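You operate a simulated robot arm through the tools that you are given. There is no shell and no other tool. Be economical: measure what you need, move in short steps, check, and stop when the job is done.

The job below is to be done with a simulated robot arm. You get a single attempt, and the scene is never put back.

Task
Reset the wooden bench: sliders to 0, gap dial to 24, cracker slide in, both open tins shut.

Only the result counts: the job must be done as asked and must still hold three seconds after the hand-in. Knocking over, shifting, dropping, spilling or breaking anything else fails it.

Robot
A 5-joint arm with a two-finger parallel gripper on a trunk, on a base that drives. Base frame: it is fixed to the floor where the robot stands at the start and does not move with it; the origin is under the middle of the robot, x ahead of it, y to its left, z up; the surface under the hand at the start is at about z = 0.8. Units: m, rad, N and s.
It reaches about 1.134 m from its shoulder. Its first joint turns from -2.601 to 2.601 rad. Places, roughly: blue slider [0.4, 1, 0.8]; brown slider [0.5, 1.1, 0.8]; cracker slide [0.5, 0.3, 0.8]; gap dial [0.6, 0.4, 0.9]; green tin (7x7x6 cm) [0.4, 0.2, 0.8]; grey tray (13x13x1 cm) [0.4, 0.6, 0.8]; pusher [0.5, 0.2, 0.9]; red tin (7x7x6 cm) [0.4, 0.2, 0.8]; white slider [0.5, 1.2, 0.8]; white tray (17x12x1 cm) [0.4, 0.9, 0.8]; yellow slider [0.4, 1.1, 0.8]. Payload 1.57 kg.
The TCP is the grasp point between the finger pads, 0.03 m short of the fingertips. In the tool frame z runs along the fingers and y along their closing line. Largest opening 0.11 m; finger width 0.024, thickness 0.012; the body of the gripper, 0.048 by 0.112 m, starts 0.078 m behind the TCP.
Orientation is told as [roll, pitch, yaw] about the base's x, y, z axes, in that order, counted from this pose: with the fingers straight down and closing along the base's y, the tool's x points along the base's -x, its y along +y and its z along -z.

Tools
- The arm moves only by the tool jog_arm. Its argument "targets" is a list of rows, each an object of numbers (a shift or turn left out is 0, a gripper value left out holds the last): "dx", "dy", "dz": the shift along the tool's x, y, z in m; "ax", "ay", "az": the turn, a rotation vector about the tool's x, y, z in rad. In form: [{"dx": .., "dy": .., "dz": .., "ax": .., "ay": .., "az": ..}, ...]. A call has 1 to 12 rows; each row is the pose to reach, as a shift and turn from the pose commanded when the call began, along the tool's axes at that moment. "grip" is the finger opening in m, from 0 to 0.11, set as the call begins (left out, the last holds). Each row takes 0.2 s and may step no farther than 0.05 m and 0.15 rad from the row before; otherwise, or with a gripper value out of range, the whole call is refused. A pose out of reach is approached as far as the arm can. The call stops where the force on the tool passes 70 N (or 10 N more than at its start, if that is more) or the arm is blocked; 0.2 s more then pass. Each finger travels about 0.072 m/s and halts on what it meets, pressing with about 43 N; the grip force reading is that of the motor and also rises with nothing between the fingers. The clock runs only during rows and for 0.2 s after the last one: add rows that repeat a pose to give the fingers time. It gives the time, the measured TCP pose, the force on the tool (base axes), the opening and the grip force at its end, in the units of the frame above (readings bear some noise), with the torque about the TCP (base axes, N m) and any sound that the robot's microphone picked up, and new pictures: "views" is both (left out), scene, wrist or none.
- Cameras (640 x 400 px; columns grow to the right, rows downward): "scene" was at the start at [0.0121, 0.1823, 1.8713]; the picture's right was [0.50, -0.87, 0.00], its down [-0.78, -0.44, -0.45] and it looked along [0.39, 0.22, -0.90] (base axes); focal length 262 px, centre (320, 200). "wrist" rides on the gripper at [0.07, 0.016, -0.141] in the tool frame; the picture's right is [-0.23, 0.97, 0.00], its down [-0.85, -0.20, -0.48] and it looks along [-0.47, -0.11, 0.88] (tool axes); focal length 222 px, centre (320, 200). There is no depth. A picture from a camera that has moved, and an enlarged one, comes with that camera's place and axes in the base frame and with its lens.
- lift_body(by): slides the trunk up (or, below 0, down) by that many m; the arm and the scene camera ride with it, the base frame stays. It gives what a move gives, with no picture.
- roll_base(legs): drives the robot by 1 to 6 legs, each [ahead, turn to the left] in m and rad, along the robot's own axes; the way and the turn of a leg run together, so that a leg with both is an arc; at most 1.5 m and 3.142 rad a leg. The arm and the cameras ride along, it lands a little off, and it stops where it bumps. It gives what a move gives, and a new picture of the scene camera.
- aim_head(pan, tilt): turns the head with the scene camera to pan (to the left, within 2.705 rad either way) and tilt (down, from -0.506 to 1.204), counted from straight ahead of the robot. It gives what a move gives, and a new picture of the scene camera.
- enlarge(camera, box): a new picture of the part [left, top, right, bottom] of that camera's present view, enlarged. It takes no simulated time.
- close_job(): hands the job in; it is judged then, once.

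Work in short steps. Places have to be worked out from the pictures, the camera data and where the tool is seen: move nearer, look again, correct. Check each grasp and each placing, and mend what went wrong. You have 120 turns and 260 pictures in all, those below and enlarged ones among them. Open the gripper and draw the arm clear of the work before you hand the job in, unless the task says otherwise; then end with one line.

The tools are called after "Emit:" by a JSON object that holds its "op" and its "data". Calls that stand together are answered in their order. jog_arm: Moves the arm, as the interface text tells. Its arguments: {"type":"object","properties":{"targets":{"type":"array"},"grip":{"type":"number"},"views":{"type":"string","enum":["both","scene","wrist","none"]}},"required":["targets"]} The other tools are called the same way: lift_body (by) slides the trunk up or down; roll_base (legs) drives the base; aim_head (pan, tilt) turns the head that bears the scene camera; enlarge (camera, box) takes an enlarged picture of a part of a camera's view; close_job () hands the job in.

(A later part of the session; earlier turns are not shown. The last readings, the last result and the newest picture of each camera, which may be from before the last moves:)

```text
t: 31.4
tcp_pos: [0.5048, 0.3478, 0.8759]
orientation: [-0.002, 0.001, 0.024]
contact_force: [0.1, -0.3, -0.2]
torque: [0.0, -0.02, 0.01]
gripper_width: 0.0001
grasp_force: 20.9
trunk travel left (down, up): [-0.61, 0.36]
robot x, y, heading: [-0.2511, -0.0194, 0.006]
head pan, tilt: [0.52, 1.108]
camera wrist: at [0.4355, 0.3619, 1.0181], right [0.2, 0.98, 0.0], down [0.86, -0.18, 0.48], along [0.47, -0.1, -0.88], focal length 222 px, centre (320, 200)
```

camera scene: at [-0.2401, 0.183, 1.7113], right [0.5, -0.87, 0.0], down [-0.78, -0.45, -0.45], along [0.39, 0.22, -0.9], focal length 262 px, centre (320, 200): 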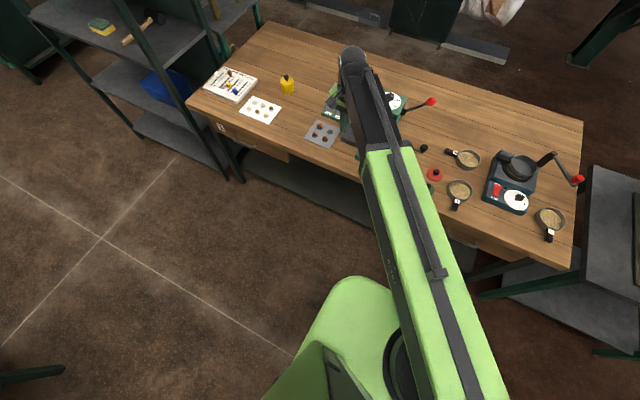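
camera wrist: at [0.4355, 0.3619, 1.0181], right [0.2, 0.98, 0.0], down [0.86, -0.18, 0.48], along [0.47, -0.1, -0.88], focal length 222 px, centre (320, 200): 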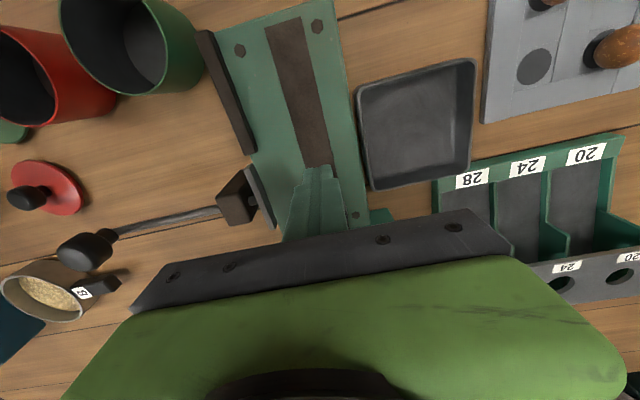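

I back off and raise to see how much gap is left.

Emit:
{"op": "jog_arm", "data": {"targets": [{"dx": 0.02}, {"dx": 0.03}], "views": "none"}}

Emit:
{"op": "lift_body", "data": {"by": 0.17}}

Emit:
{"op": "jog_arm", "data": {"grip": 0.11, "targets": [{"dx": -0.03}, {"dx": -0.06}, {"dx": -0.06}, {"dx": -0.06}], "views": "wrist"}}

Emit:
{"op": "enlarge", "data": {"camera": "wrist", "box": [240, 50, 400, 210]}}

```text
t: 32.0
tcp_pos: [0.4747, 0.3463, 0.8761]
orientation: [-0.001, 0.002, 0.025]
contact_force: [-0.4, -0.4, 0.0]
torque: [0.0, 0.03, -0.02]
gripper_width: 0.0
grasp_force: 21.2
trunk travel left (down, up): [-0.61, 0.36]
robot x, y, heading: [-0.2512, -0.0176, -0.001]
head pan, tilt: [0.52, 1.108]
```

```text
t: 33.9
tcp_pos: [0.4747, 0.3475, 1.0472]
orientation: [-0.003, 0.002, 0.024]
contact_force: [-0.7, 0.1, 0.4]
torque: [-0.02, -0.01, -0.01]
gripper_width: 0.0
grasp_force: 20.8
trunk travel left (down, up): [-0.78, 0.19]
robot x, y, heading: [-0.2509, -0.0149, -0.004]
head pan, tilt: [0.52, 1.108]
```

```text
t: 34.9
tcp_pos: [0.5355, 0.3475, 1.0464]
orientation: [-0.003, 0.001, 0.025]
contact_force: [0.2, -0.2, 0.1]
torque: [0.02, -0.05, 0.01]
gripper_width: 0.1101
grasp_force: 0.1
trunk travel left (down, up): [-0.78, 0.19]
robot x, y, heading: [-0.2522, -0.0205, 0.002]
head pan, tilt: [0.52, 1.108]
camera wrist: at [0.4659, 0.3629, 1.1881], right [0.2, 0.98, 0.0], down [0.86, -0.18, 0.48], along [0.47, -0.1, -0.88], focal length 222 px, centre (320, 200)
```

wrist: 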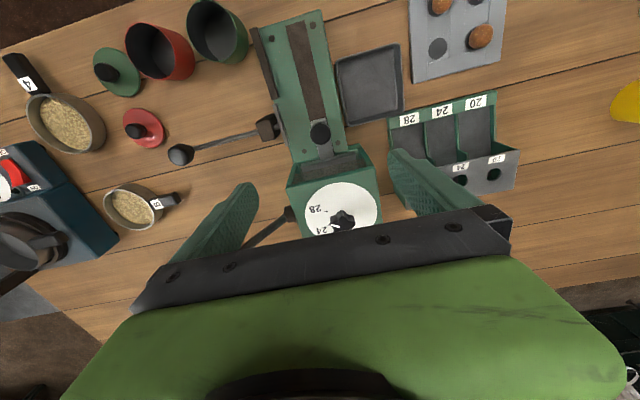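

```text
2.50 times, centred on (320, 130) of wrist
camera zoom: at [0.4659, 0.3629, 1.1881], right [0.2, 0.98, 0.0], down [0.86, -0.18, 0.48], along [0.47, -0.1, -0.88], focal length 555 px, centre (320, 375)
```

zoom: 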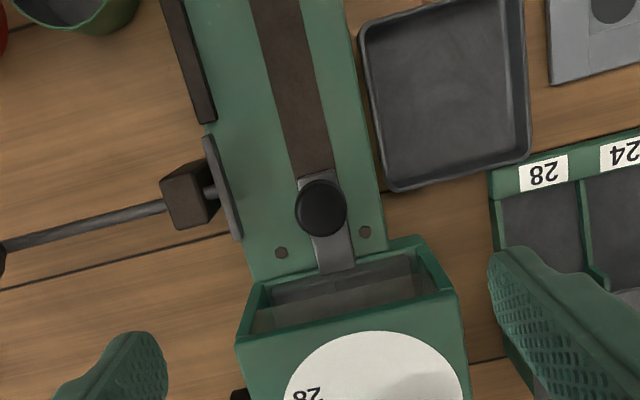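

The block is almost fully in the tower; about 2-3 cm remain before the knob would meet it. Push again until it stops.

Emit:
{"op": "jog_arm", "data": {"grip": 0, "targets": [{"dx": 0.04}, {"dx": 0.05}, {"dx": 0.05}, {"dx": 0.05}, {"dx": 0.05}], "views": "none"}}

Emit:
{"op": "lift_body", "data": {"by": -0.17}}

Emit:
{"op": "jog_arm", "data": {"targets": [{"dx": -0.01}, {"dx": -0.018}, {"dx": -0.022}], "views": "none"}}

Emit:
{"op": "jog_arm", "data": {"targets": [{"dx": -0.003}], "views": "none"}}

Emit:
{"op": "jog_arm", "data": {"targets": [{"dx": -0.003}], "views": "none"}}

Emit:
{"op": "jog_arm", "data": {"targets": [{"dx": -0.003}], "views": "none"}}

```text
t: 36.1
tcp_pos: [0.4854, 0.3471, 1.0474]
orientation: [-0.002, 0.002, 0.023]
contact_force: [-1.2, 0.3, -0.1]
torque: [0.07, 0.03, 0.02]
gripper_width: 0.0
grasp_force: 20.8
trunk travel left (down, up): [-0.78, 0.19]
robot x, y, heading: [-0.2512, -0.0198, -0.002]
head pan, tilt: [0.52, 1.108]
```

```text
t: 38.0
tcp_pos: [0.4861, 0.3458, 0.8761]
orientation: [-0.001, 0.002, 0.025]
contact_force: [0.5, -1.1, -1.1]
torque: [0.01, 0.02, -0.01]
gripper_width: 0.0001
grasp_force: 21.4
trunk travel left (down, up): [-0.61, 0.36]
robot x, y, heading: [-0.2488, -0.0198, 0.003]
head pan, tilt: [0.52, 1.108]
```

```text
t: 38.8
tcp_pos: [0.5076, 0.3467, 0.8766]
orientation: [-0.001, 0.003, 0.024]
contact_force: [-0.2, 0.5, 0.0]
torque: [0.02, -0.01, -0.02]
gripper_width: 0.0002
grasp_force: 21.3
trunk travel left (down, up): [-0.61, 0.36]
robot x, y, heading: [-0.2516, -0.0159, -0.001]
head pan, tilt: [0.52, 1.108]
```

```text
t: 39.2
tcp_pos: [0.5115, 0.3454, 0.8768]
orientation: [-0.004, 0.001, 0.024]
contact_force: [-0.2, -0.2, 0.5]
torque: [-0.01, 0.01, 0.01]
gripper_width: 0.0
grasp_force: 21.4
trunk travel left (down, up): [-0.61, 0.36]
robot x, y, heading: [-0.2505, -0.0148, -0.006]
head pan, tilt: [0.52, 1.108]
```

```text
t: 39.6
tcp_pos: [0.5121, 0.3472, 0.8758]
orientation: [-0.002, 0.003, 0.025]
contact_force: [-7.1, -1.2, -1.4]
torque: [-0.09, 0.04, 0.03]
gripper_width: 0.0001
grasp_force: 21.9
trunk travel left (down, up): [-0.61, 0.36]
robot x, y, heading: [-0.2522, -0.0172, 0.0]
head pan, tilt: [0.52, 1.108]
```

```text
t: 40.0
tcp_pos: [0.5121, 0.3469, 0.877]
orientation: [-0.002, 0.006, 0.027]
contact_force: [-32.8, -3.6, -12.7]
torque: [-0.04, 0.35, -0.01]
gripper_width: 0.0
grasp_force: 21.0
trunk travel left (down, up): [-0.61, 0.36]
robot x, y, heading: [-0.2515, -0.0172, 0.001]
head pan, tilt: [0.52, 1.108]
```

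A hard stop was reached at x≈0.512: slide is in. Back off, rise, and look over the dial.

Emit:
{"op": "jog_arm", "data": {"targets": [{"dx": 0.02}, {"dx": 0.035}], "views": "none"}}

Emit:
{"op": "lift_body", "data": {"by": 0.17}}

Emit:
{"op": "jog_arm", "data": {"grip": 0.11, "targets": [{"dx": -0.04}, {"dx": -0.08}, {"dx": -0.11}, {"dx": -0.11}], "views": "wrist"}}

Emit:
{"op": "enlarge", "data": {"camera": "wrist", "box": [260, 60, 400, 200]}}

```text
t: 40.6
tcp_pos: [0.4817, 0.3456, 0.8768]
orientation: [-0.002, 0.0, 0.024]
contact_force: [0.4, 1.5, 0.1]
torque: [-0.03, 0.0, 0.06]
gripper_width: 0.0
grasp_force: 21.5
trunk travel left (down, up): [-0.61, 0.36]
robot x, y, heading: [-0.254, -0.0184, -0.003]
head pan, tilt: [0.52, 1.108]
```

```text
t: 42.5
tcp_pos: [0.4813, 0.3458, 1.0471]
orientation: [-0.003, 0.001, 0.025]
contact_force: [-0.2, -0.4, -0.3]
torque: [0.0, -0.02, -0.03]
gripper_width: 0.0
grasp_force: 21.2
trunk travel left (down, up): [-0.78, 0.19]
robot x, y, heading: [-0.2498, -0.0185, 0.0]
head pan, tilt: [0.52, 1.108]
```

```text
t: 43.5
tcp_pos: [0.5914, 0.3463, 1.0453]
orientation: [-0.001, 0.002, 0.024]
contact_force: [0.2, -0.1, -0.2]
torque: [-0.01, -0.05, 0.01]
gripper_width: 0.1099
grasp_force: 0.1
trunk travel left (down, up): [-0.78, 0.19]
robot x, y, heading: [-0.2512, -0.0179, -0.0]
head pan, tilt: [0.52, 1.108]
camera wrist: at [0.5228, 0.3624, 1.1882], right [0.2, 0.98, 0.0], down [0.86, -0.18, 0.48], along [0.47, -0.1, -0.88], focal length 222 px, centre (320, 200)
```

wrist: 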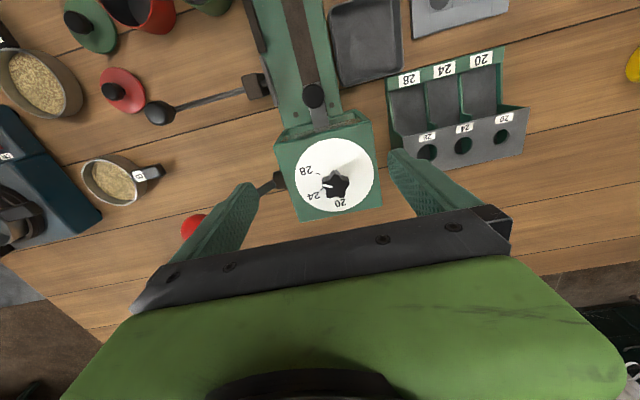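

```text
2.86 times, centred on (330, 130) of wrist
camera zoom: at [0.5228, 0.3624, 1.1882], right [0.2, 0.98, 0.0], down [0.86, -0.18, 0.48], along [0.47, -0.1, -0.88], focal length 635 px, centre (291, 400)
```

zoom: 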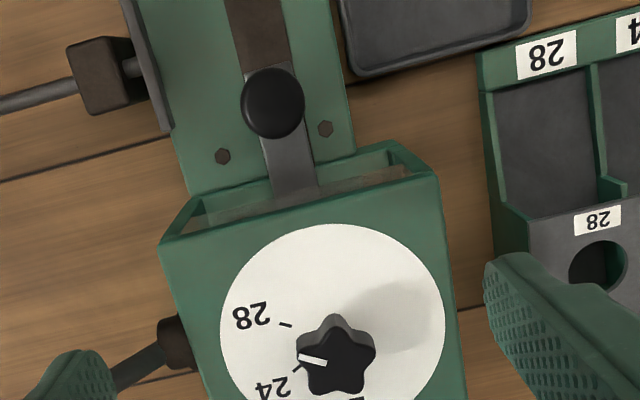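

Slide fully in. The dial plane is z≈0.93, knob centre ≈(0.632, 0.357), top z≈0.955, pointer at 28 (base angle ≈-115°); 24 is at ≈-56°. I align the fingers to a lobe/valley pair (yaw ≈0.19) above the knob.

Emit:
{"op": "jog_arm", "data": {"grip": 0.06, "targets": [{"dx": -0.02, "dy": 0.005, "az": -0.08}, {"dx": -0.041, "dy": 0.0097, "az": -0.167}, {"dx": -0.041, "dy": 0.0097, "az": -0.167}, {"dx": -0.041, "dy": 0.0097, "az": -0.167}], "views": "wrist"}}

Emit:
{"op": "enlarge", "data": {"camera": "wrist", "box": [240, 80, 400, 240]}}

```text
t: 44.5
tcp_pos: [0.615, 0.3515, 1.0469]
orientation: [0.001, -0.001, 0.193]
contact_force: [-0.5, 0.0, -0.1]
torque: [-0.01, -0.01, -0.01]
gripper_width: 0.06
grasp_force: 0.0
out of reach, approached as far as the arm can: row 2, 3, 4
trunk travel left (down, up): [-0.78, 0.19]
robot x, y, heading: [-0.2488, -0.0186, -0.004]
head pan, tilt: [0.52, 1.108]
camera wrist: at [0.5445, 0.3537, 1.188], right [0.04, 1.0, 0.0], down [0.88, -0.03, 0.48], along [0.48, -0.02, -0.88], focal length 222 px, centre (320, 200)
```

wrist: 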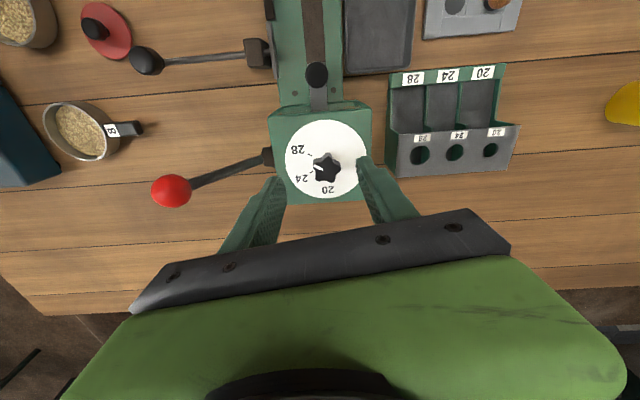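

```text
2.50 times, centred on (320, 160) of wrist
camera zoom: at [0.5445, 0.3537, 1.188], right [0.04, 1.0, 0.0], down [0.88, -0.03, 0.48], along [0.48, -0.02, -0.88], focal length 555 px, centre (320, 300)
```

zoom: 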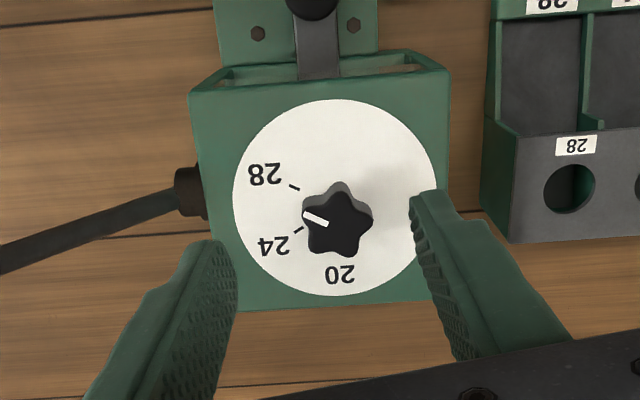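

Max arm extension reached; drive the base 0.13 m ahead (hand stays well above the tower), then re-centre.

Emit:
{"op": "roll_base", "data": {"legs": [[0.13, 0]]}}

Emit:
{"op": "jog_arm", "data": {"targets": [{"dx": 0.04}, {"dx": 0.08}, {"dx": 0.11}, {"dx": 0.11}], "views": "wrist"}}

Emit:
{"op": "enlarge", "data": {"camera": "wrist", "box": [240, 80, 400, 240]}}

```text
t: 45.8
tcp_pos: [0.744, 0.3515, 1.044]
orientation: [-0.001, 0.001, 0.191]
contact_force: [-0.5, 0.0, 0.3]
torque: [-0.02, 0.03, 0.0]
gripper_width: 0.0601
grasp_force: 0.1
trunk travel left (down, up): [-0.78, 0.19]
robot x, y, heading: [-0.123, -0.018, 0.002]
head pan, tilt: [0.52, 1.108]
camera scene: at [-0.1085, 0.1826, 1.7413], right [0.5, -0.87, 0.0], down [-0.78, -0.45, -0.44], along [0.39, 0.22, -0.9], focal length 262 px, centre (320, 200)
```

scene: 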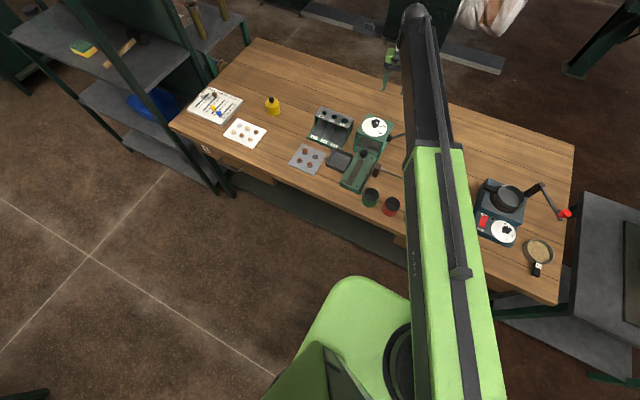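

```text
t: 46.8
tcp_pos: [0.6367, 0.3305, 1.0458]
orientation: [-0.001, 0.0, 0.194]
contact_force: [0.2, 0.2, -0.1]
torque: [0.02, -0.03, -0.03]
gripper_width: 0.0598
grasp_force: 0.1
trunk travel left (down, up): [-0.78, 0.19]
robot x, y, heading: [-0.123, -0.0183, 0.001]
head pan, tilt: [0.52, 1.108]
camera wrist: at [0.566, 0.3335, 1.1879], right [0.04, 1.0, 0.0], down [0.88, -0.03, 0.48], along [0.48, -0.02, -0.88], focal length 222 px, centre (320, 200)
```

wrist: 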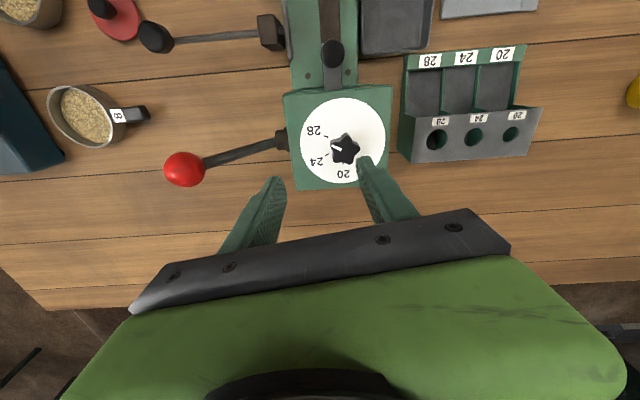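

```text
2.50 times, centred on (320, 160) of wrist
camera zoom: at [0.566, 0.3335, 1.1879], right [0.04, 1.0, 0.0], down [0.88, -0.03, 0.48], along [0.48, -0.02, -0.88], focal length 555 px, centre (320, 300)
```

zoom: 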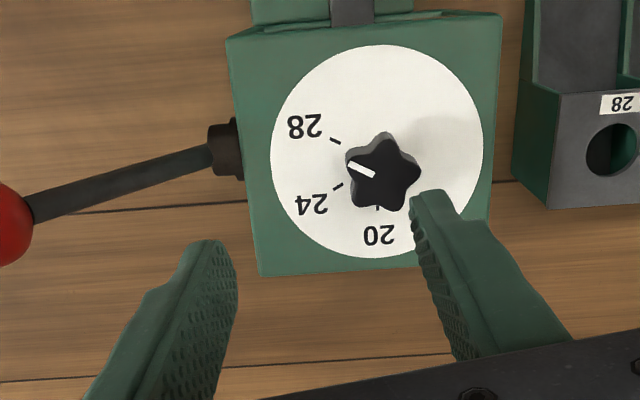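

Knob re-measured at (0.634, 0.3575). Centre on it, then lower.

Emit:
{"op": "jog_arm", "data": {"targets": [{"dx": -0.0027, "dy": 0.027}, {"dx": -0.0027, "dy": 0.027}], "views": "none"}}

Emit:
{"op": "lift_body", "data": {"by": -0.06}}

Emit:
{"op": "enlarge", "data": {"camera": "wrist", "box": [240, 80, 400, 240]}}

```text
t: 47.4
tcp_pos: [0.6339, 0.3563, 1.0479]
orientation: [0.0, 0.002, 0.191]
contact_force: [0.1, -0.1, 0.3]
torque: [0.01, -0.01, 0.03]
gripper_width: 0.0602
grasp_force: 0.1
trunk travel left (down, up): [-0.78, 0.19]
robot x, y, heading: [-0.121, -0.0158, 0.0]
head pan, tilt: [0.52, 1.108]
```

```text
t: 48.4
tcp_pos: [0.6334, 0.3552, 0.9863]
orientation: [0.0, 0.001, 0.194]
contact_force: [-0.5, -0.7, -0.3]
torque: [-0.01, -0.02, -0.02]
gripper_width: 0.0603
grasp_force: 0.1
trunk travel left (down, up): [-0.72, 0.25]
robot x, y, heading: [-0.1234, -0.018, -0.004]
head pan, tilt: [0.52, 1.108]
```

```text
2.50 times, centred on (320, 160) of wrist
camera zoom: at [0.5629, 0.3596, 1.1281], right [0.04, 1.0, 0.0], down [0.88, -0.03, 0.48], along [0.48, -0.02, -0.88], focal length 555 px, centre (320, 300)
```

zoom: 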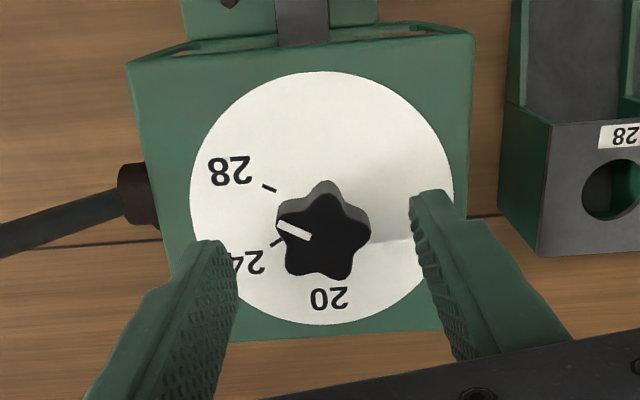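

Well centred with lobe/valley aligned. Lower 18 mm and close.

Emit:
{"op": "lift_body", "data": {"by": -0.018}}

Emit:
{"op": "jog_arm", "data": {"grip": 0, "targets": [{"dx": 0}, {"dx": 0}, {"dx": 0}], "views": "none"}}

Emit:
{"op": "enlarge", "data": {"camera": "wrist", "box": [240, 80, 400, 240]}}

```text
t: 49.1
tcp_pos: [0.6331, 0.3564, 0.9683]
orientation: [0.0, 0.0, 0.191]
contact_force: [-0.5, 0.5, -0.8]
torque: [-0.03, 0.0, -0.01]
gripper_width: 0.0601
grasp_force: 0.0
trunk travel left (down, up): [-0.702, 0.268]
robot x, y, heading: [-0.1194, -0.0194, -0.001]
head pan, tilt: [0.52, 1.108]
```

```text
t: 49.9
tcp_pos: [0.6343, 0.3571, 0.9698]
orientation: [-0.001, 0.0, 0.191]
contact_force: [0.4, 3.1, 0.6]
torque: [0.14, 0.19, 0.0]
gripper_width: 0.0312
grasp_force: 40.2
trunk travel left (down, up): [-0.702, 0.268]
robot x, y, heading: [-0.1238, -0.0217, -0.002]
head pan, tilt: [0.52, 1.108]
```

```text
2.50 times, centred on (320, 160) of wrist
camera zoom: at [0.5629, 0.36, 1.11], right [0.04, 1.0, 0.0], down [0.88, -0.03, 0.48], along [0.48, -0.02, -0.88], focal length 555 px, centre (320, 300)
```

zoom: 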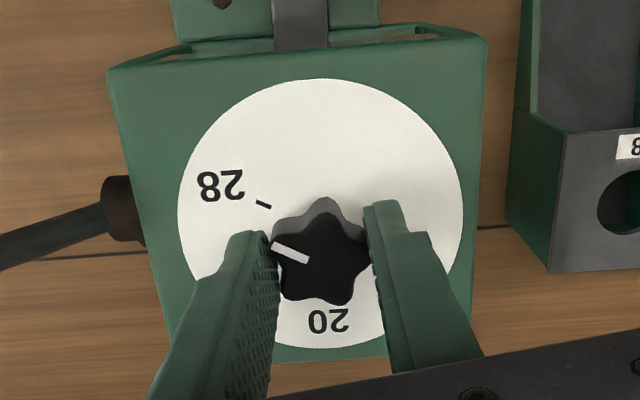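

Gripped (31 mm). Rotate +0.56 rad about base z first and check.

Emit:
{"op": "jog_arm", "data": {"targets": [{"az": -0.14}, {"az": -0.28}, {"az": -0.42}, {"az": -0.56}], "views": "wrist"}}

Emit:
{"op": "enlarge", "data": {"camera": "wrist", "box": [240, 80, 400, 240]}}

```text
t: 50.9
tcp_pos: [0.633, 0.3558, 0.968]
orientation: [-0.004, 0.0, 0.754]
contact_force: [0.2, -0.9, -0.1]
torque: [0.07, -0.35, 0.01]
gripper_width: 0.0311
grasp_force: 39.6
trunk travel left (down, up): [-0.702, 0.268]
robot x, y, heading: [-0.1215, -0.0175, 0.001]
head pan, tilt: [0.52, 1.108]
camera wrist: at [0.5726, 0.3212, 1.11], right [-0.5, 0.87, 0.0], down [0.76, 0.44, 0.48], along [0.41, 0.24, -0.88], focal length 222 px, centre (320, 200)
```

wrist: 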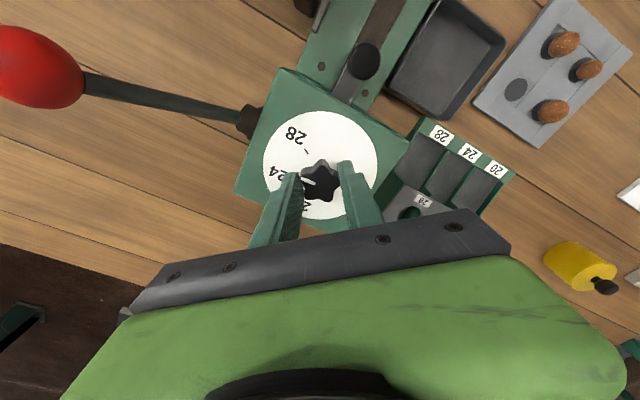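

```text
2.50 times, centred on (320, 160) of wrist
camera zoom: at [0.5726, 0.3212, 1.11], right [-0.5, 0.87, 0.0], down [0.76, 0.44, 0.48], along [0.41, 0.24, -0.88], focal length 555 px, centre (320, 300)
```

zoom: 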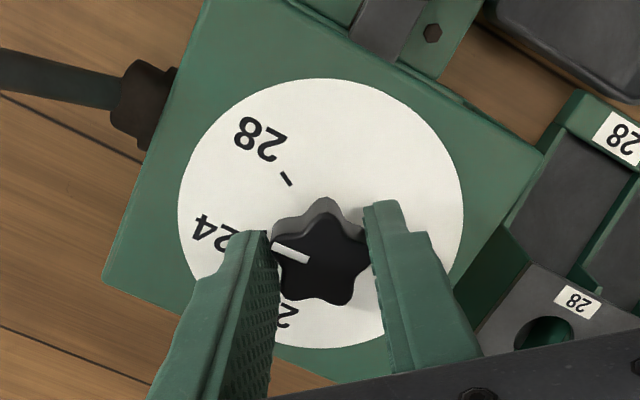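

Knob turns with the gripper; pointer now ≈-82°, 24 at ≈-57.5°. Turn 0.45 rad further.

Emit:
{"op": "jog_arm", "data": {"targets": [{"az": -0.14}, {"az": -0.28}, {"az": -0.4}, {"az": -0.45}, {"az": -0.45}], "views": "none"}}

Emit:
{"op": "enlarge", "data": {"camera": "wrist", "box": [240, 80, 400, 240]}}

```text
t: 52.1
tcp_pos: [0.6333, 0.3581, 0.9682]
orientation: [0.0, 0.0, 1.203]
contact_force: [2.7, 0.5, 1.5]
torque: [-0.03, 0.03, 0.02]
gripper_width: 0.0306
grasp_force: 39.9
trunk travel left (down, up): [-0.702, 0.268]
robot x, y, heading: [-0.1238, -0.0202, -0.001]
head pan, tilt: [0.52, 1.108]
```

```text
2.50 times, centred on (320, 160) of wrist
camera zoom: at [0.5946, 0.2977, 1.1101], right [-0.83, 0.56, 0.0], down [0.49, 0.73, 0.48], along [0.27, 0.4, -0.88], focal length 555 px, centre (320, 300)
```

zoom: 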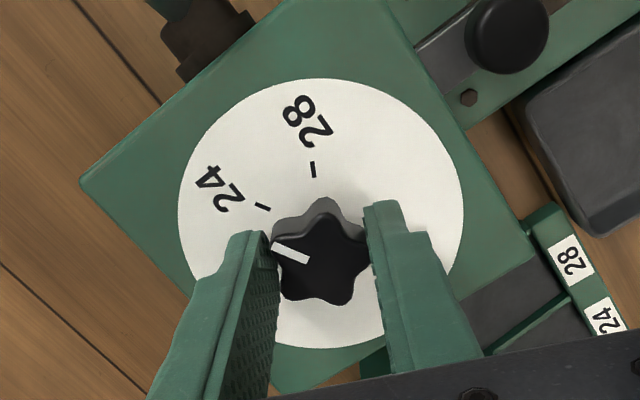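

The view now matches the initial one with "24" replacing "28", short by ~2°. Add 0.03 rad, then open.

Emit:
{"op": "jog_arm", "data": {"targets": [{"az": -0.033}, {"az": -0.033}], "views": "none"}}

Emit:
{"op": "jog_arm", "data": {"grip": 0.07, "targets": [{"az": 0}, {"az": 0}, {"az": 0}], "views": "none"}}

Emit:
{"op": "lift_body", "data": {"by": 0.09}}

Emit:
{"op": "enlarge", "data": {"camera": "wrist", "box": [240, 80, 400, 240]}}

```text
t: 52.7
tcp_pos: [0.6327, 0.3574, 0.9686]
orientation: [-0.003, 0.002, 1.235]
contact_force: [3.4, 0.0, 3.4]
torque: [-0.16, 0.1, -0.03]
gripper_width: 0.0306
grasp_force: 40.0
trunk travel left (down, up): [-0.702, 0.268]
robot x, y, heading: [-0.1251, -0.0186, 0.002]
head pan, tilt: [0.52, 1.108]
```

```text
t: 53.5
tcp_pos: [0.6326, 0.3567, 0.9695]
orientation: [-0.001, -0.001, 1.235]
contact_force: [0.0, -0.4, 0.1]
torque: [0.05, 0.03, 0.0]
gripper_width: 0.0702
grasp_force: 0.0
trunk travel left (down, up): [-0.702, 0.268]
robot x, y, heading: [-0.1207, -0.0209, 0.002]
head pan, tilt: [0.52, 1.108]
```

```text
t: 54.7
tcp_pos: [0.6338, 0.3573, 1.059]
orientation: [0.0, 0.001, 1.238]
contact_force: [0.9, -0.4, 0.5]
torque: [0.01, -0.01, -0.04]
gripper_width: 0.07
grasp_force: 0.1
trunk travel left (down, up): [-0.792, 0.178]
robot x, y, heading: [-0.1216, -0.0194, 0.001]
head pan, tilt: [0.52, 1.108]
```

```text
2.50 times, centred on (320, 160) of wrist
camera zoom: at [0.5963, 0.2966, 1.2], right [-0.84, 0.54, 0.0], down [0.47, 0.74, 0.48], along [0.26, 0.4, -0.88], focal length 555 px, centre (320, 300)
```

zoom: 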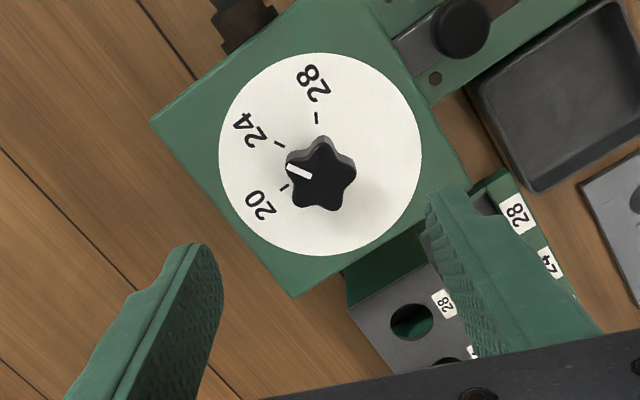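

Looks right; a tighter zoom to verify the pointer-to-tick alignment.

Emit:
{"op": "enlarge", "data": {"camera": "wrist", "box": [290, 95, 350, 155]}}

```text
6.67 times, centred on (320, 125) of wrist
camera zoom: at [0.5963, 0.2966, 1.2], right [-0.84, 0.54, 0.0], down [0.47, 0.74, 0.48], along [0.26, 0.4, -0.88], focal length 1481 px, centre (320, 700)
```

zoom: 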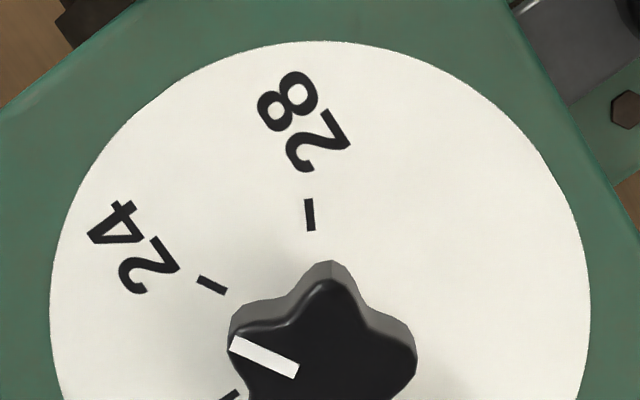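

Dial pointer (-56°) matches the 24 tick (-56°). Now the tins: drive back 0.15 m and un-twist the tool.

Emit:
{"op": "roll_base", "data": {"legs": [[-0.15, 0]]}}

Emit:
{"op": "jog_arm", "data": {"grip": 0.11, "targets": [{"az": 0.14}, {"az": 0.28}, {"az": 0.42}, {"az": 0.56}, {"az": 0.7}, {"az": 0.84}, {"az": 0.98}, {"az": 1.12}, {"az": 1.23}], "views": "none"}}

Emit:
{"op": "jog_arm", "data": {"targets": [{"dx": 0.03, "dy": -0.03}, {"dx": 0.06, "dy": -0.06}, {"dx": 0.07, "dy": -0.1}, {"dx": 0.07, "dy": -0.14}, {"dx": 0.07, "dy": -0.17}], "views": "both"}}

```text
t: 56.1
tcp_pos: [0.4815, 0.3547, 1.0591]
orientation: [-0.002, 0.0, 1.229]
contact_force: [0.2, 0.1, -0.1]
torque: [0.0, -0.04, 0.03]
gripper_width: 0.0698
grasp_force: 0.1
trunk travel left (down, up): [-0.792, 0.178]
robot x, y, heading: [-0.2717, -0.0178, -0.0]
head pan, tilt: [0.52, 1.108]
camera scene: at [-0.2647, 0.1824, 1.7534], right [0.5, -0.87, 0.0], down [-0.78, -0.44, -0.45], along [0.39, 0.22, -0.89], focal length 262 px, centre (320, 200)
```

scene: 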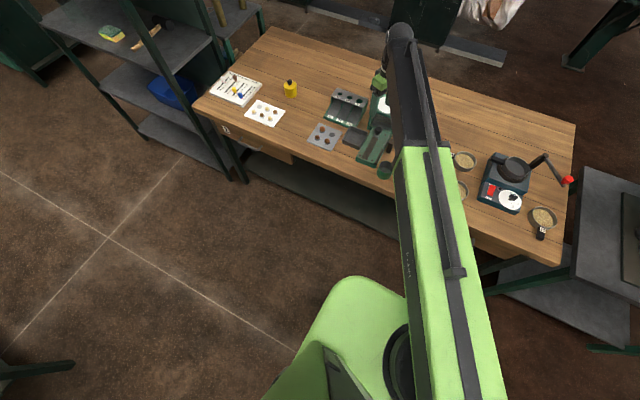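

```text
t: 58.1
tcp_pos: [0.4812, 0.3546, 1.058]
orientation: [0.0, 0.0, -0.001]
contact_force: [0.8, -0.5, -0.1]
torque: [0.0, 0.02, 0.01]
gripper_width: 0.1098
grasp_force: 0.1
trunk travel left (down, up): [-0.792, 0.178]
robot x, y, heading: [-0.2748, -0.019, 0.002]
head pan, tilt: [0.52, 1.108]
```

```text
t: 59.3
tcp_pos: [0.4098, 0.1843, 1.0584]
orientation: [0.0, 0.001, 0.001]
contact_force: [0.2, -0.2, 1.2]
torque: [0.03, -0.02, -0.01]
gripper_width: 0.11
grasp_force: 0.1
trunk travel left (down, up): [-0.792, 0.178]
robot x, y, heading: [-0.2781, -0.0186, -0.001]
head pan, tilt: [0.52, 1.108]
camera scene: at [-0.2629, 0.1822, 1.7534], right [0.5, -0.87, 0.0], down [-0.78, -0.44, -0.45], along [0.39, 0.22, -0.9], focal length 262 px, centre (320, 200)
camera wrist: at [0.3413, 0.2006, 1.2001], right [0.23, 0.97, 0.0], down [0.86, -0.2, 0.48], along [0.47, -0.11, -0.88], focal length 222 px, centre (320, 200)
```

scene: 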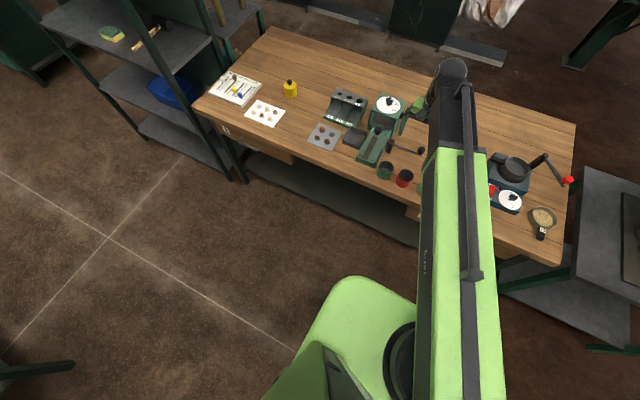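
wrist: 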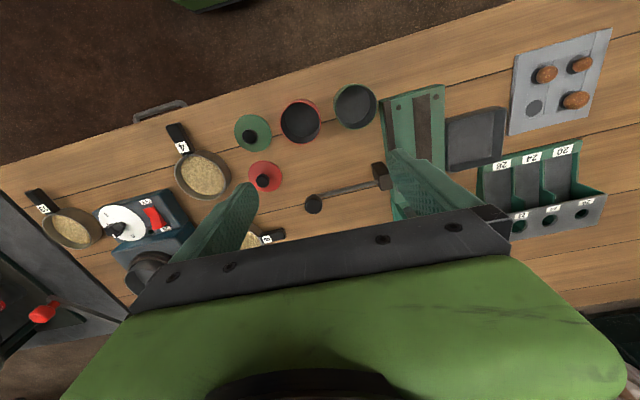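

Enlarge the lids and tins for measurement.

Emit:
{"op": "enlarge", "data": {"camera": "wrist", "box": [225, 75, 385, 195]}}

```text
3.33 times, centred on (305, 135) of wrist
camera zoom: at [0.3413, 0.2006, 1.2001], right [0.23, 0.97, 0.0], down [0.86, -0.2, 0.48], along [0.47, -0.11, -0.88], focal length 740 px, centre (370, 417)
```

zoom: 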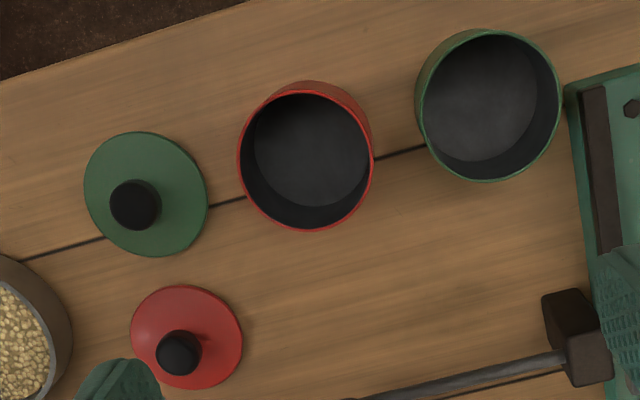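

Estimates: green lid (0.394, 0.0715), knob top z≈0.834; red lid (0.4746, 0.064); red tin (0.391, 0.161), green tin (0.388, 0.242), rims z≈0.857. Go above the green lid.

Emit:
{"op": "jog_arm", "data": {"grip": 0.06, "targets": [{"dx": 0.005, "dy": -0.045}, {"dx": 0.01, "dy": -0.09}, {"dx": 0.0158, "dy": -0.1128}, {"dx": 0.0158, "dy": -0.1128}], "views": "none"}}

Emit:
{"op": "lift_body", "data": {"by": -0.11}}

Emit:
{"op": "enlarge", "data": {"camera": "wrist", "box": [200, 60, 440, 220]}}

```text
t: 60.3
tcp_pos: [0.3946, 0.0707, 1.059]
orientation: [0.0, 0.001, 0.001]
contact_force: [0.3, 0.8, 0.8]
torque: [-0.01, -0.02, 0.01]
gripper_width: 0.0597
grasp_force: 0.0
trunk travel left (down, up): [-0.792, 0.178]
robot x, y, heading: [-0.272, -0.0189, 0.002]
head pan, tilt: [0.52, 1.108]
```

```text
t: 61.7
tcp_pos: [0.3939, 0.0702, 0.9483]
orientation: [0.001, 0.0, 0.002]
contact_force: [-0.1, -0.7, -0.5]
torque: [0.05, -0.03, 0.0]
gripper_width: 0.0601
grasp_force: 0.0
trunk travel left (down, up): [-0.682, 0.288]
robot x, y, heading: [-0.2747, -0.0174, 0.001]
head pan, tilt: [0.52, 1.108]
```

```text
2.50 times, centred on (320, 140) of wrist
camera zoom: at [0.3256, 0.0868, 1.0901], right [0.23, 0.97, 0.0], down [0.86, -0.2, 0.48], along [0.47, -0.11, -0.88], focal length 555 px, centre (320, 350)
```

zoom: 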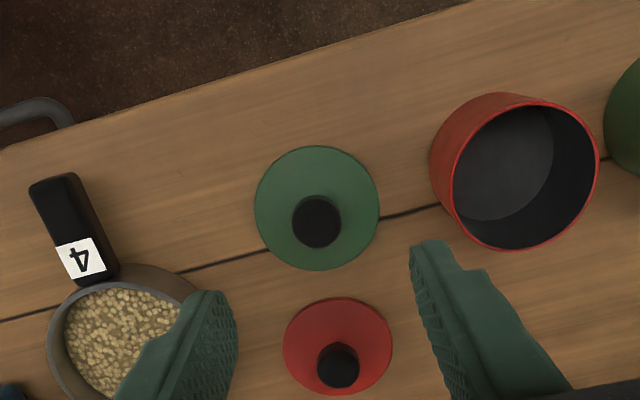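

Centred within ~1.5 mm. Lower to the knob, close.

Emit:
{"op": "jog_arm", "data": {"targets": [{"dx": -0.0005, "dy": -0.0013}], "views": "none"}}

Emit:
{"op": "lift_body", "data": {"by": -0.097}}

Emit:
{"op": "jog_arm", "data": {"grip": 0, "targets": [{"dx": 0}, {"dx": 0}, {"dx": 0}, {"dx": 0}], "views": "wrist"}}

Emit:
{"op": "enlarge", "data": {"camera": "wrist", "box": [220, 80, 420, 230]}}

```text
t: 62.1
tcp_pos: [0.3953, 0.0697, 0.9489]
orientation: [-0.001, -0.001, 0.002]
contact_force: [0.2, 0.7, -0.5]
torque: [0.01, -0.01, 0.01]
gripper_width: 0.0601
grasp_force: 0.1
trunk travel left (down, up): [-0.682, 0.288]
robot x, y, heading: [-0.2755, -0.021, -0.005]
head pan, tilt: [0.52, 1.108]
```

```text
t: 63.4
tcp_pos: [0.3944, 0.0697, 0.852]
orientation: [0.0, 0.0, 0.002]
contact_force: [0.2, -0.7, -0.3]
torque: [0.01, 0.0, -0.03]
gripper_width: 0.0598
grasp_force: 0.0
trunk travel left (down, up): [-0.585, 0.385]
robot x, y, heading: [-0.2778, -0.0165, -0.0]
head pan, tilt: [0.52, 1.108]
```

```text
t: 64.4
tcp_pos: [0.3947, 0.0688, 0.8509]
orientation: [0.0, 0.0, 0.002]
contact_force: [0.0, 0.1, 0.4]
torque: [0.0, -0.03, -0.04]
gripper_width: 0.0224
grasp_force: 35.3
trunk travel left (down, up): [-0.585, 0.385]
robot x, y, heading: [-0.2753, -0.0172, -0.002]
head pan, tilt: [0.52, 1.108]
camera wrist: at [0.3261, 0.0854, 0.9931], right [0.23, 0.97, 0.0], down [0.85, -0.2, 0.48], along [0.47, -0.11, -0.88], focal length 222 px, centre (320, 200)
```

wrist: 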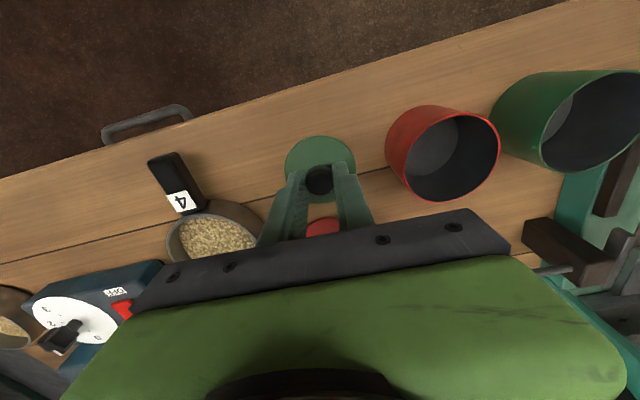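

```text
2.67 times, centred on (320, 155) of wrist
camera zoom: at [0.3261, 0.0854, 0.9931], right [0.23, 0.97, 0.0], down [0.85, -0.2, 0.48], along [0.47, -0.11, -0.88], focal length 592 px, centre (320, 320)
```

zoom: 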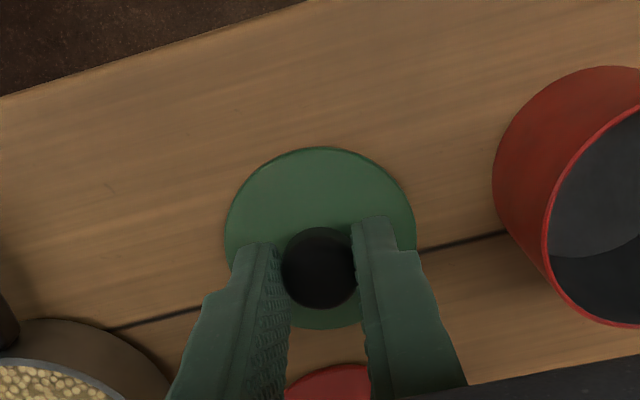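

Gripped. Lift and check the grasp before carrying over.

Emit:
{"op": "lift_body", "data": {"by": 0.13}}

Emit:
{"op": "jog_arm", "data": {"targets": [{"dx": 0.001, "dy": 0.045}, {"dx": 0.003, "dy": 0.09}, {"dx": 0.005, "dy": 0.135}, {"dx": 0.006, "dy": 0.172}, {"dx": 0.006, "dy": 0.172}], "views": "wrist"}}

Emit:
{"op": "enlarge", "data": {"camera": "wrist", "box": [220, 80, 420, 230]}}

```text
t: 66.0
tcp_pos: [0.3947, 0.0691, 0.982]
orientation: [0.0, 0.001, 0.002]
contact_force: [0.1, -0.6, 0.3]
torque: [-0.01, -0.02, 0.0]
gripper_width: 0.0
grasp_force: 21.2
trunk travel left (down, up): [-0.715, 0.255]
robot x, y, heading: [-0.2731, -0.0149, -0.007]
head pan, tilt: [0.52, 1.108]
```

```text
t: 67.2
tcp_pos: [0.3908, 0.2424, 0.9809]
orientation: [0.0, -0.001, 0.0]
contact_force: [-0.7, -1.4, -0.2]
torque: [0.02, 0.0, 0.0]
gripper_width: 0.0
grasp_force: 22.0
trunk travel left (down, up): [-0.715, 0.255]
robot x, y, heading: [-0.2753, -0.0191, 0.002]
head pan, tilt: [0.52, 1.108]
camera wrist: at [0.3211, 0.2586, 1.123], right [0.23, 0.97, 0.0], down [0.85, -0.2, 0.48], along [0.47, -0.11, -0.88], focal length 222 px, centre (320, 200)
```

wrist: 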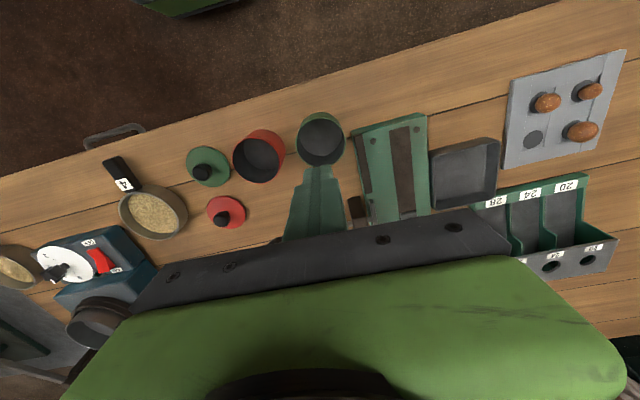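

```text
2.67 times, centred on (320, 155) of wrist
camera zoom: at [0.3211, 0.2586, 1.123], right [0.23, 0.97, 0.0], down [0.85, -0.2, 0.48], along [0.47, -0.11, -0.88], focal length 592 px, centre (320, 320)
```

zoom: 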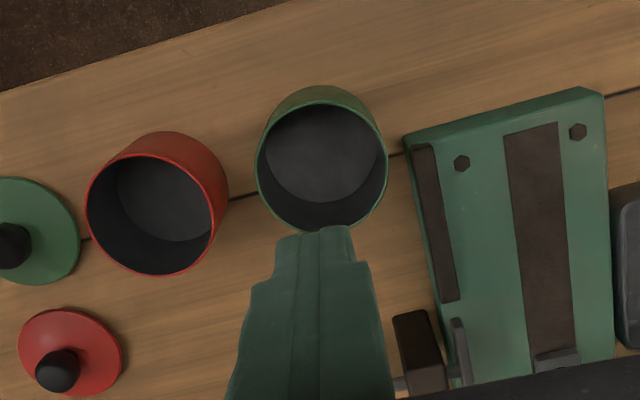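

The knob slipped out (gripped too high); the lid is still on the table. I return, open, and re-measure before gripping lower.

Emit:
{"op": "jog_arm", "data": {"grip": 0.06, "targets": [{"dx": -0.001, "dy": -0.045}, {"dx": -0.003, "dy": -0.09}, {"dx": -0.005, "dy": -0.135}, {"dx": -0.0055, "dy": -0.173}, {"dx": -0.0055, "dy": -0.173}], "views": "wrist"}}

Emit:
{"op": "enlarge", "data": {"camera": "wrist", "box": [260, 80, 380, 200]}}

```text
t: 68.4
tcp_pos: [0.395, 0.0691, 0.9816]
orientation: [0.002, 0.0, 0.002]
contact_force: [0.6, 0.7, 0.8]
torque: [0.02, 0.02, 0.01]
gripper_width: 0.06
grasp_force: 0.0
trunk travel left (down, up): [-0.715, 0.255]
robot x, y, heading: [-0.2778, -0.018, -0.002]
head pan, tilt: [0.52, 1.108]
camera wrist: at [0.3268, 0.0849, 1.123], right [0.23, 0.97, 0.0], down [0.86, -0.2, 0.48], along [0.47, -0.11, -0.88], focal length 222 px, centre (320, 200)
```

wrist: 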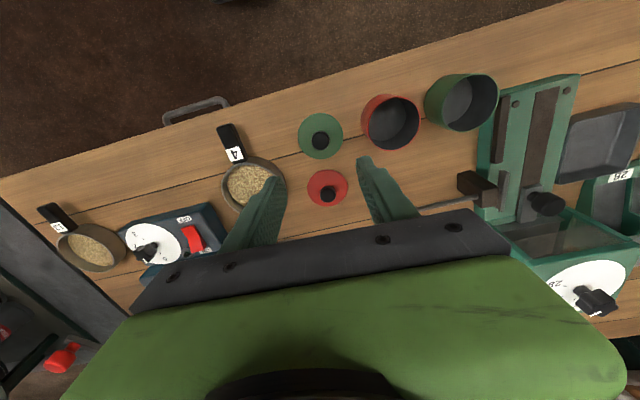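

```text
3.33 times, centred on (320, 140) of wrist
camera zoom: at [0.3268, 0.0849, 1.123], right [0.23, 0.97, 0.0], down [0.86, -0.2, 0.48], along [0.47, -0.11, -0.88], focal length 740 px, centre (320, 400)
```

zoom: 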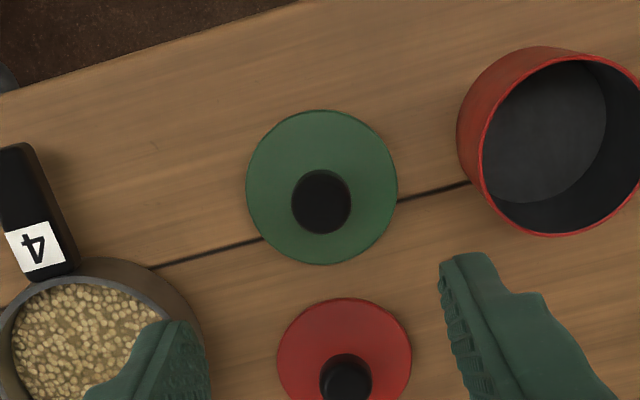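

Lid hasn't moved: knob at (0.3956, 0.069), lid top z≈0.809. Lower until tips are just above the lid (TCP ≈0.843) and grip.

Emit:
{"op": "lift_body", "data": {"by": -0.137}}

Emit:
{"op": "jog_arm", "data": {"grip": 0, "targets": [{"dx": 0}, {"dx": 0}, {"dx": 0}, {"dx": 0}], "views": "none"}}

Emit:
{"op": "lift_body", "data": {"by": 0.04}}

Emit:
{"op": "enlarge", "data": {"camera": "wrist", "box": [220, 80, 420, 230]}}

```text
t: 70.0
tcp_pos: [0.3949, 0.0688, 0.8437]
orientation: [0.0, 0.0, 0.003]
contact_force: [0.4, 1.4, -0.1]
torque: [-0.02, -0.01, 0.02]
gripper_width: 0.0601
grasp_force: 0.1
trunk travel left (down, up): [-0.578, 0.392]
robot x, y, heading: [-0.2751, -0.0182, -0.001]
head pan, tilt: [0.52, 1.108]
```

```text
t: 71.0
tcp_pos: [0.3954, 0.0694, 0.8447]
orientation: [0.0, 0.0, 0.003]
contact_force: [0.5, -0.4, 0.7]
torque: [0.02, -0.01, -0.04]
gripper_width: 0.0223
grasp_force: 35.5
trunk travel left (down, up): [-0.578, 0.392]
robot x, y, heading: [-0.2764, -0.0154, 0.001]
head pan, tilt: [0.52, 1.108]
```

```text
t: 71.9
tcp_pos: [0.396, 0.0684, 0.8851]
orientation: [0.0, 0.0, 0.002]
contact_force: [-0.1, 0.2, 0.1]
torque: [-0.03, 0.0, -0.01]
gripper_width: 0.0223
grasp_force: 35.0
trunk travel left (down, up): [-0.618, 0.352]
robot x, y, heading: [-0.2733, -0.0172, -0.001]
head pan, tilt: [0.52, 1.108]
```

```text
2.67 times, centred on (320, 155) of wrist
camera zoom: at [0.3268, 0.0853, 1.026], right [0.23, 0.97, 0.0], down [0.86, -0.2, 0.48], along [0.47, -0.11, -0.88], focal length 592 px, centre (320, 320)
```

zoom: 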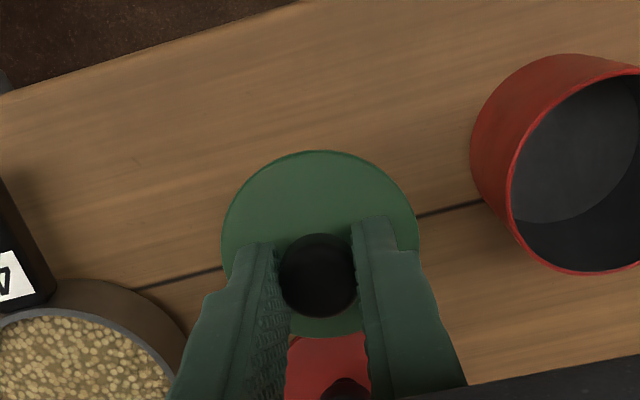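

Held now. Lift further and carry over the green tin at (0.3875, 0.243).

Emit:
{"op": "lift_body", "data": {"by": 0.09}}

Emit:
{"op": "jog_arm", "data": {"targets": [{"dx": 0.001, "dy": 0.035}, {"dx": 0.003, "dy": 0.07}, {"dx": 0.005, "dy": 0.105}, {"dx": 0.006, "dy": 0.14}, {"dx": 0.0075, "dy": 0.174}, {"dx": 0.0075, "dy": 0.174}], "views": "wrist"}}

Emit:
{"op": "enlarge", "data": {"camera": "wrist", "box": [220, 80, 420, 230]}}

```text
t: 73.1
tcp_pos: [0.3961, 0.0698, 0.9745]
orientation: [-0.001, 0.001, 0.003]
contact_force: [-0.8, 0.6, -0.8]
torque: [0.01, -0.04, 0.01]
gripper_width: 0.0227
grasp_force: 35.4
trunk travel left (down, up): [-0.708, 0.262]
robot x, y, heading: [-0.2698, -0.0201, -0.002]
head pan, tilt: [0.52, 1.108]
```

```text
t: 74.5
tcp_pos: [0.3902, 0.2429, 0.9755]
orientation: [0.0, -0.001, 0.0]
contact_force: [0.1, -0.4, -0.2]
torque: [-0.02, 0.04, -0.03]
gripper_width: 0.022
grasp_force: 35.2
trunk travel left (down, up): [-0.708, 0.262]
robot x, y, heading: [-0.2745, -0.0189, 0.003]
head pan, tilt: [0.52, 1.108]
camera wrist: at [0.3203, 0.2591, 1.116], right [0.23, 0.97, 0.0], down [0.85, -0.2, 0.48], along [0.47, -0.11, -0.88], focal length 222 px, centre (320, 200)
```

wrist: 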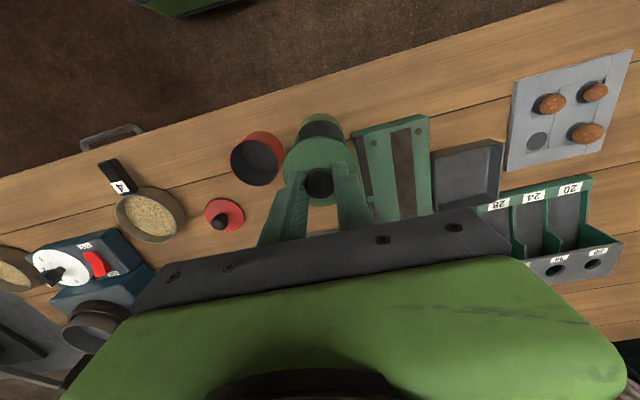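

```text
2.67 times, centred on (320, 155) of wrist
camera zoom: at [0.3203, 0.2591, 1.116], right [0.23, 0.97, 0.0], down [0.85, -0.2, 0.48], along [0.47, -0.11, -0.88], focal length 592 px, centre (320, 320)
```

zoom: 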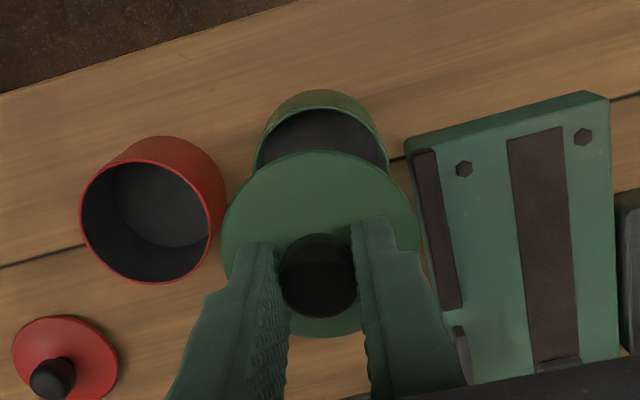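

Aligned within ~1.5 mm. Nudge x and lower to just above the rim, then check.

Emit:
{"op": "jog_arm", "data": {"targets": [{"dx": 0.0015}], "views": "none"}}

Emit:
{"op": "lift_body", "data": {"by": -0.062}}

Emit:
{"op": "enlarge", "data": {"camera": "wrist", "box": [220, 80, 420, 230]}}

```text
t: 74.9
tcp_pos: [0.3869, 0.2422, 0.975]
orientation: [0.002, 0.0, -0.001]
contact_force: [-0.6, 0.4, -0.3]
torque: [0.04, 0.0, 0.0]
gripper_width: 0.0225
grasp_force: 35.4
trunk travel left (down, up): [-0.708, 0.262]
robot x, y, heading: [-0.2716, -0.0187, -0.007]
head pan, tilt: [0.52, 1.108]
```

```text
t: 75.9
tcp_pos: [0.3859, 0.2419, 0.9117]
orientation: [0.0, 0.0, 0.002]
contact_force: [-0.3, 0.1, 0.0]
torque: [0.02, -0.04, -0.03]
gripper_width: 0.0218
grasp_force: 35.2
trunk travel left (down, up): [-0.646, 0.324]
robot x, y, heading: [-0.2713, -0.0169, -0.002]
head pan, tilt: [0.52, 1.108]
```

```text
2.67 times, centred on (320, 155) of wrist
camera zoom: at [0.3179, 0.259, 1.054], right [0.23, 0.97, 0.0], down [0.86, -0.2, 0.48], along [0.47, -0.11, -0.88], focal length 592 px, centre (320, 320)
```

zoom: 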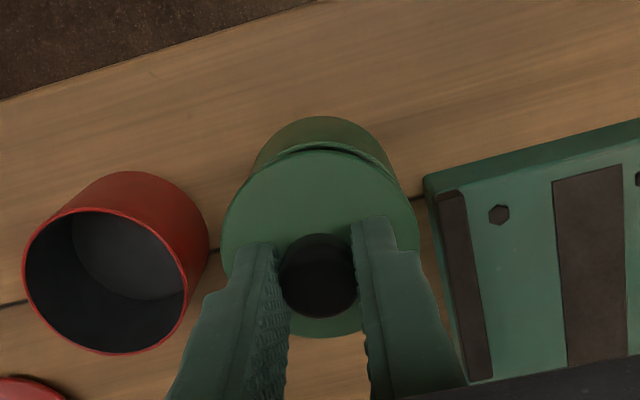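

Nearly seated. Lower in small steps reading force.

Emit:
{"op": "lift_body", "data": {"by": -0.006}}

Emit:
{"op": "lift_body", "data": {"by": -0.004}}

Emit:
{"op": "lift_body", "data": {"by": -0.003}}

Emit:
{"op": "enlarge", "data": {"camera": "wrist", "box": [260, 80, 380, 180]}}

```text
t: 76.5
tcp_pos: [0.3873, 0.2426, 0.9064]
orientation: [0.001, 0.001, 0.004]
contact_force: [-0.3, 0.0, -0.2]
torque: [0.0, -0.01, -0.03]
gripper_width: 0.0223
grasp_force: 34.9
trunk travel left (down, up): [-0.64, 0.33]
robot x, y, heading: [-0.2736, -0.02, -0.003]
head pan, tilt: [0.52, 1.108]
```

```text
t: 77.0
tcp_pos: [0.3864, 0.2424, 0.902]
orientation: [0.0, 0.0, 0.002]
contact_force: [0.3, 0.5, -0.8]
torque: [0.0, 0.02, -0.02]
gripper_width: 0.0224
grasp_force: 35.0
trunk travel left (down, up): [-0.636, 0.334]
robot x, y, heading: [-0.2718, -0.0206, -0.003]
head pan, tilt: [0.52, 1.108]
```

```text
t: 77.5
tcp_pos: [0.3864, 0.2421, 0.8994]
orientation: [-0.001, 0.001, 0.002]
contact_force: [0.4, -0.6, -1.0]
torque: [0.05, 0.03, -0.03]
gripper_width: 0.022
grasp_force: 35.1
trunk travel left (down, up): [-0.633, 0.337]
robot x, y, heading: [-0.2744, -0.0123, -0.003]
head pan, tilt: [0.52, 1.108]
```

```text
4.00 times, centred on (320, 130) of wrist
camera zoom: at [0.318, 0.259, 1.041], right [0.23, 0.97, 0.0], down [0.86, -0.2, 0.48], along [0.47, -0.11, -0.88], focal length 888 px, centre (320, 480)
```

zoom: 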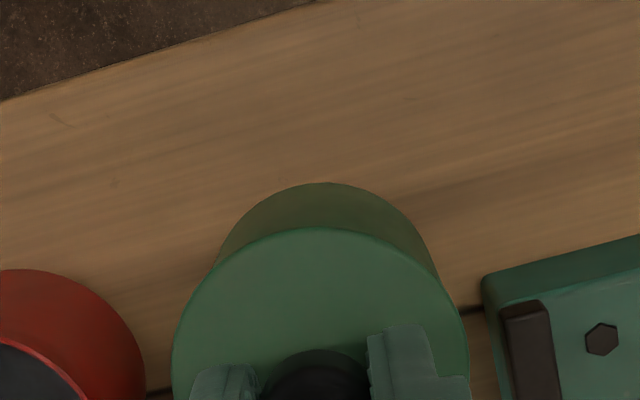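

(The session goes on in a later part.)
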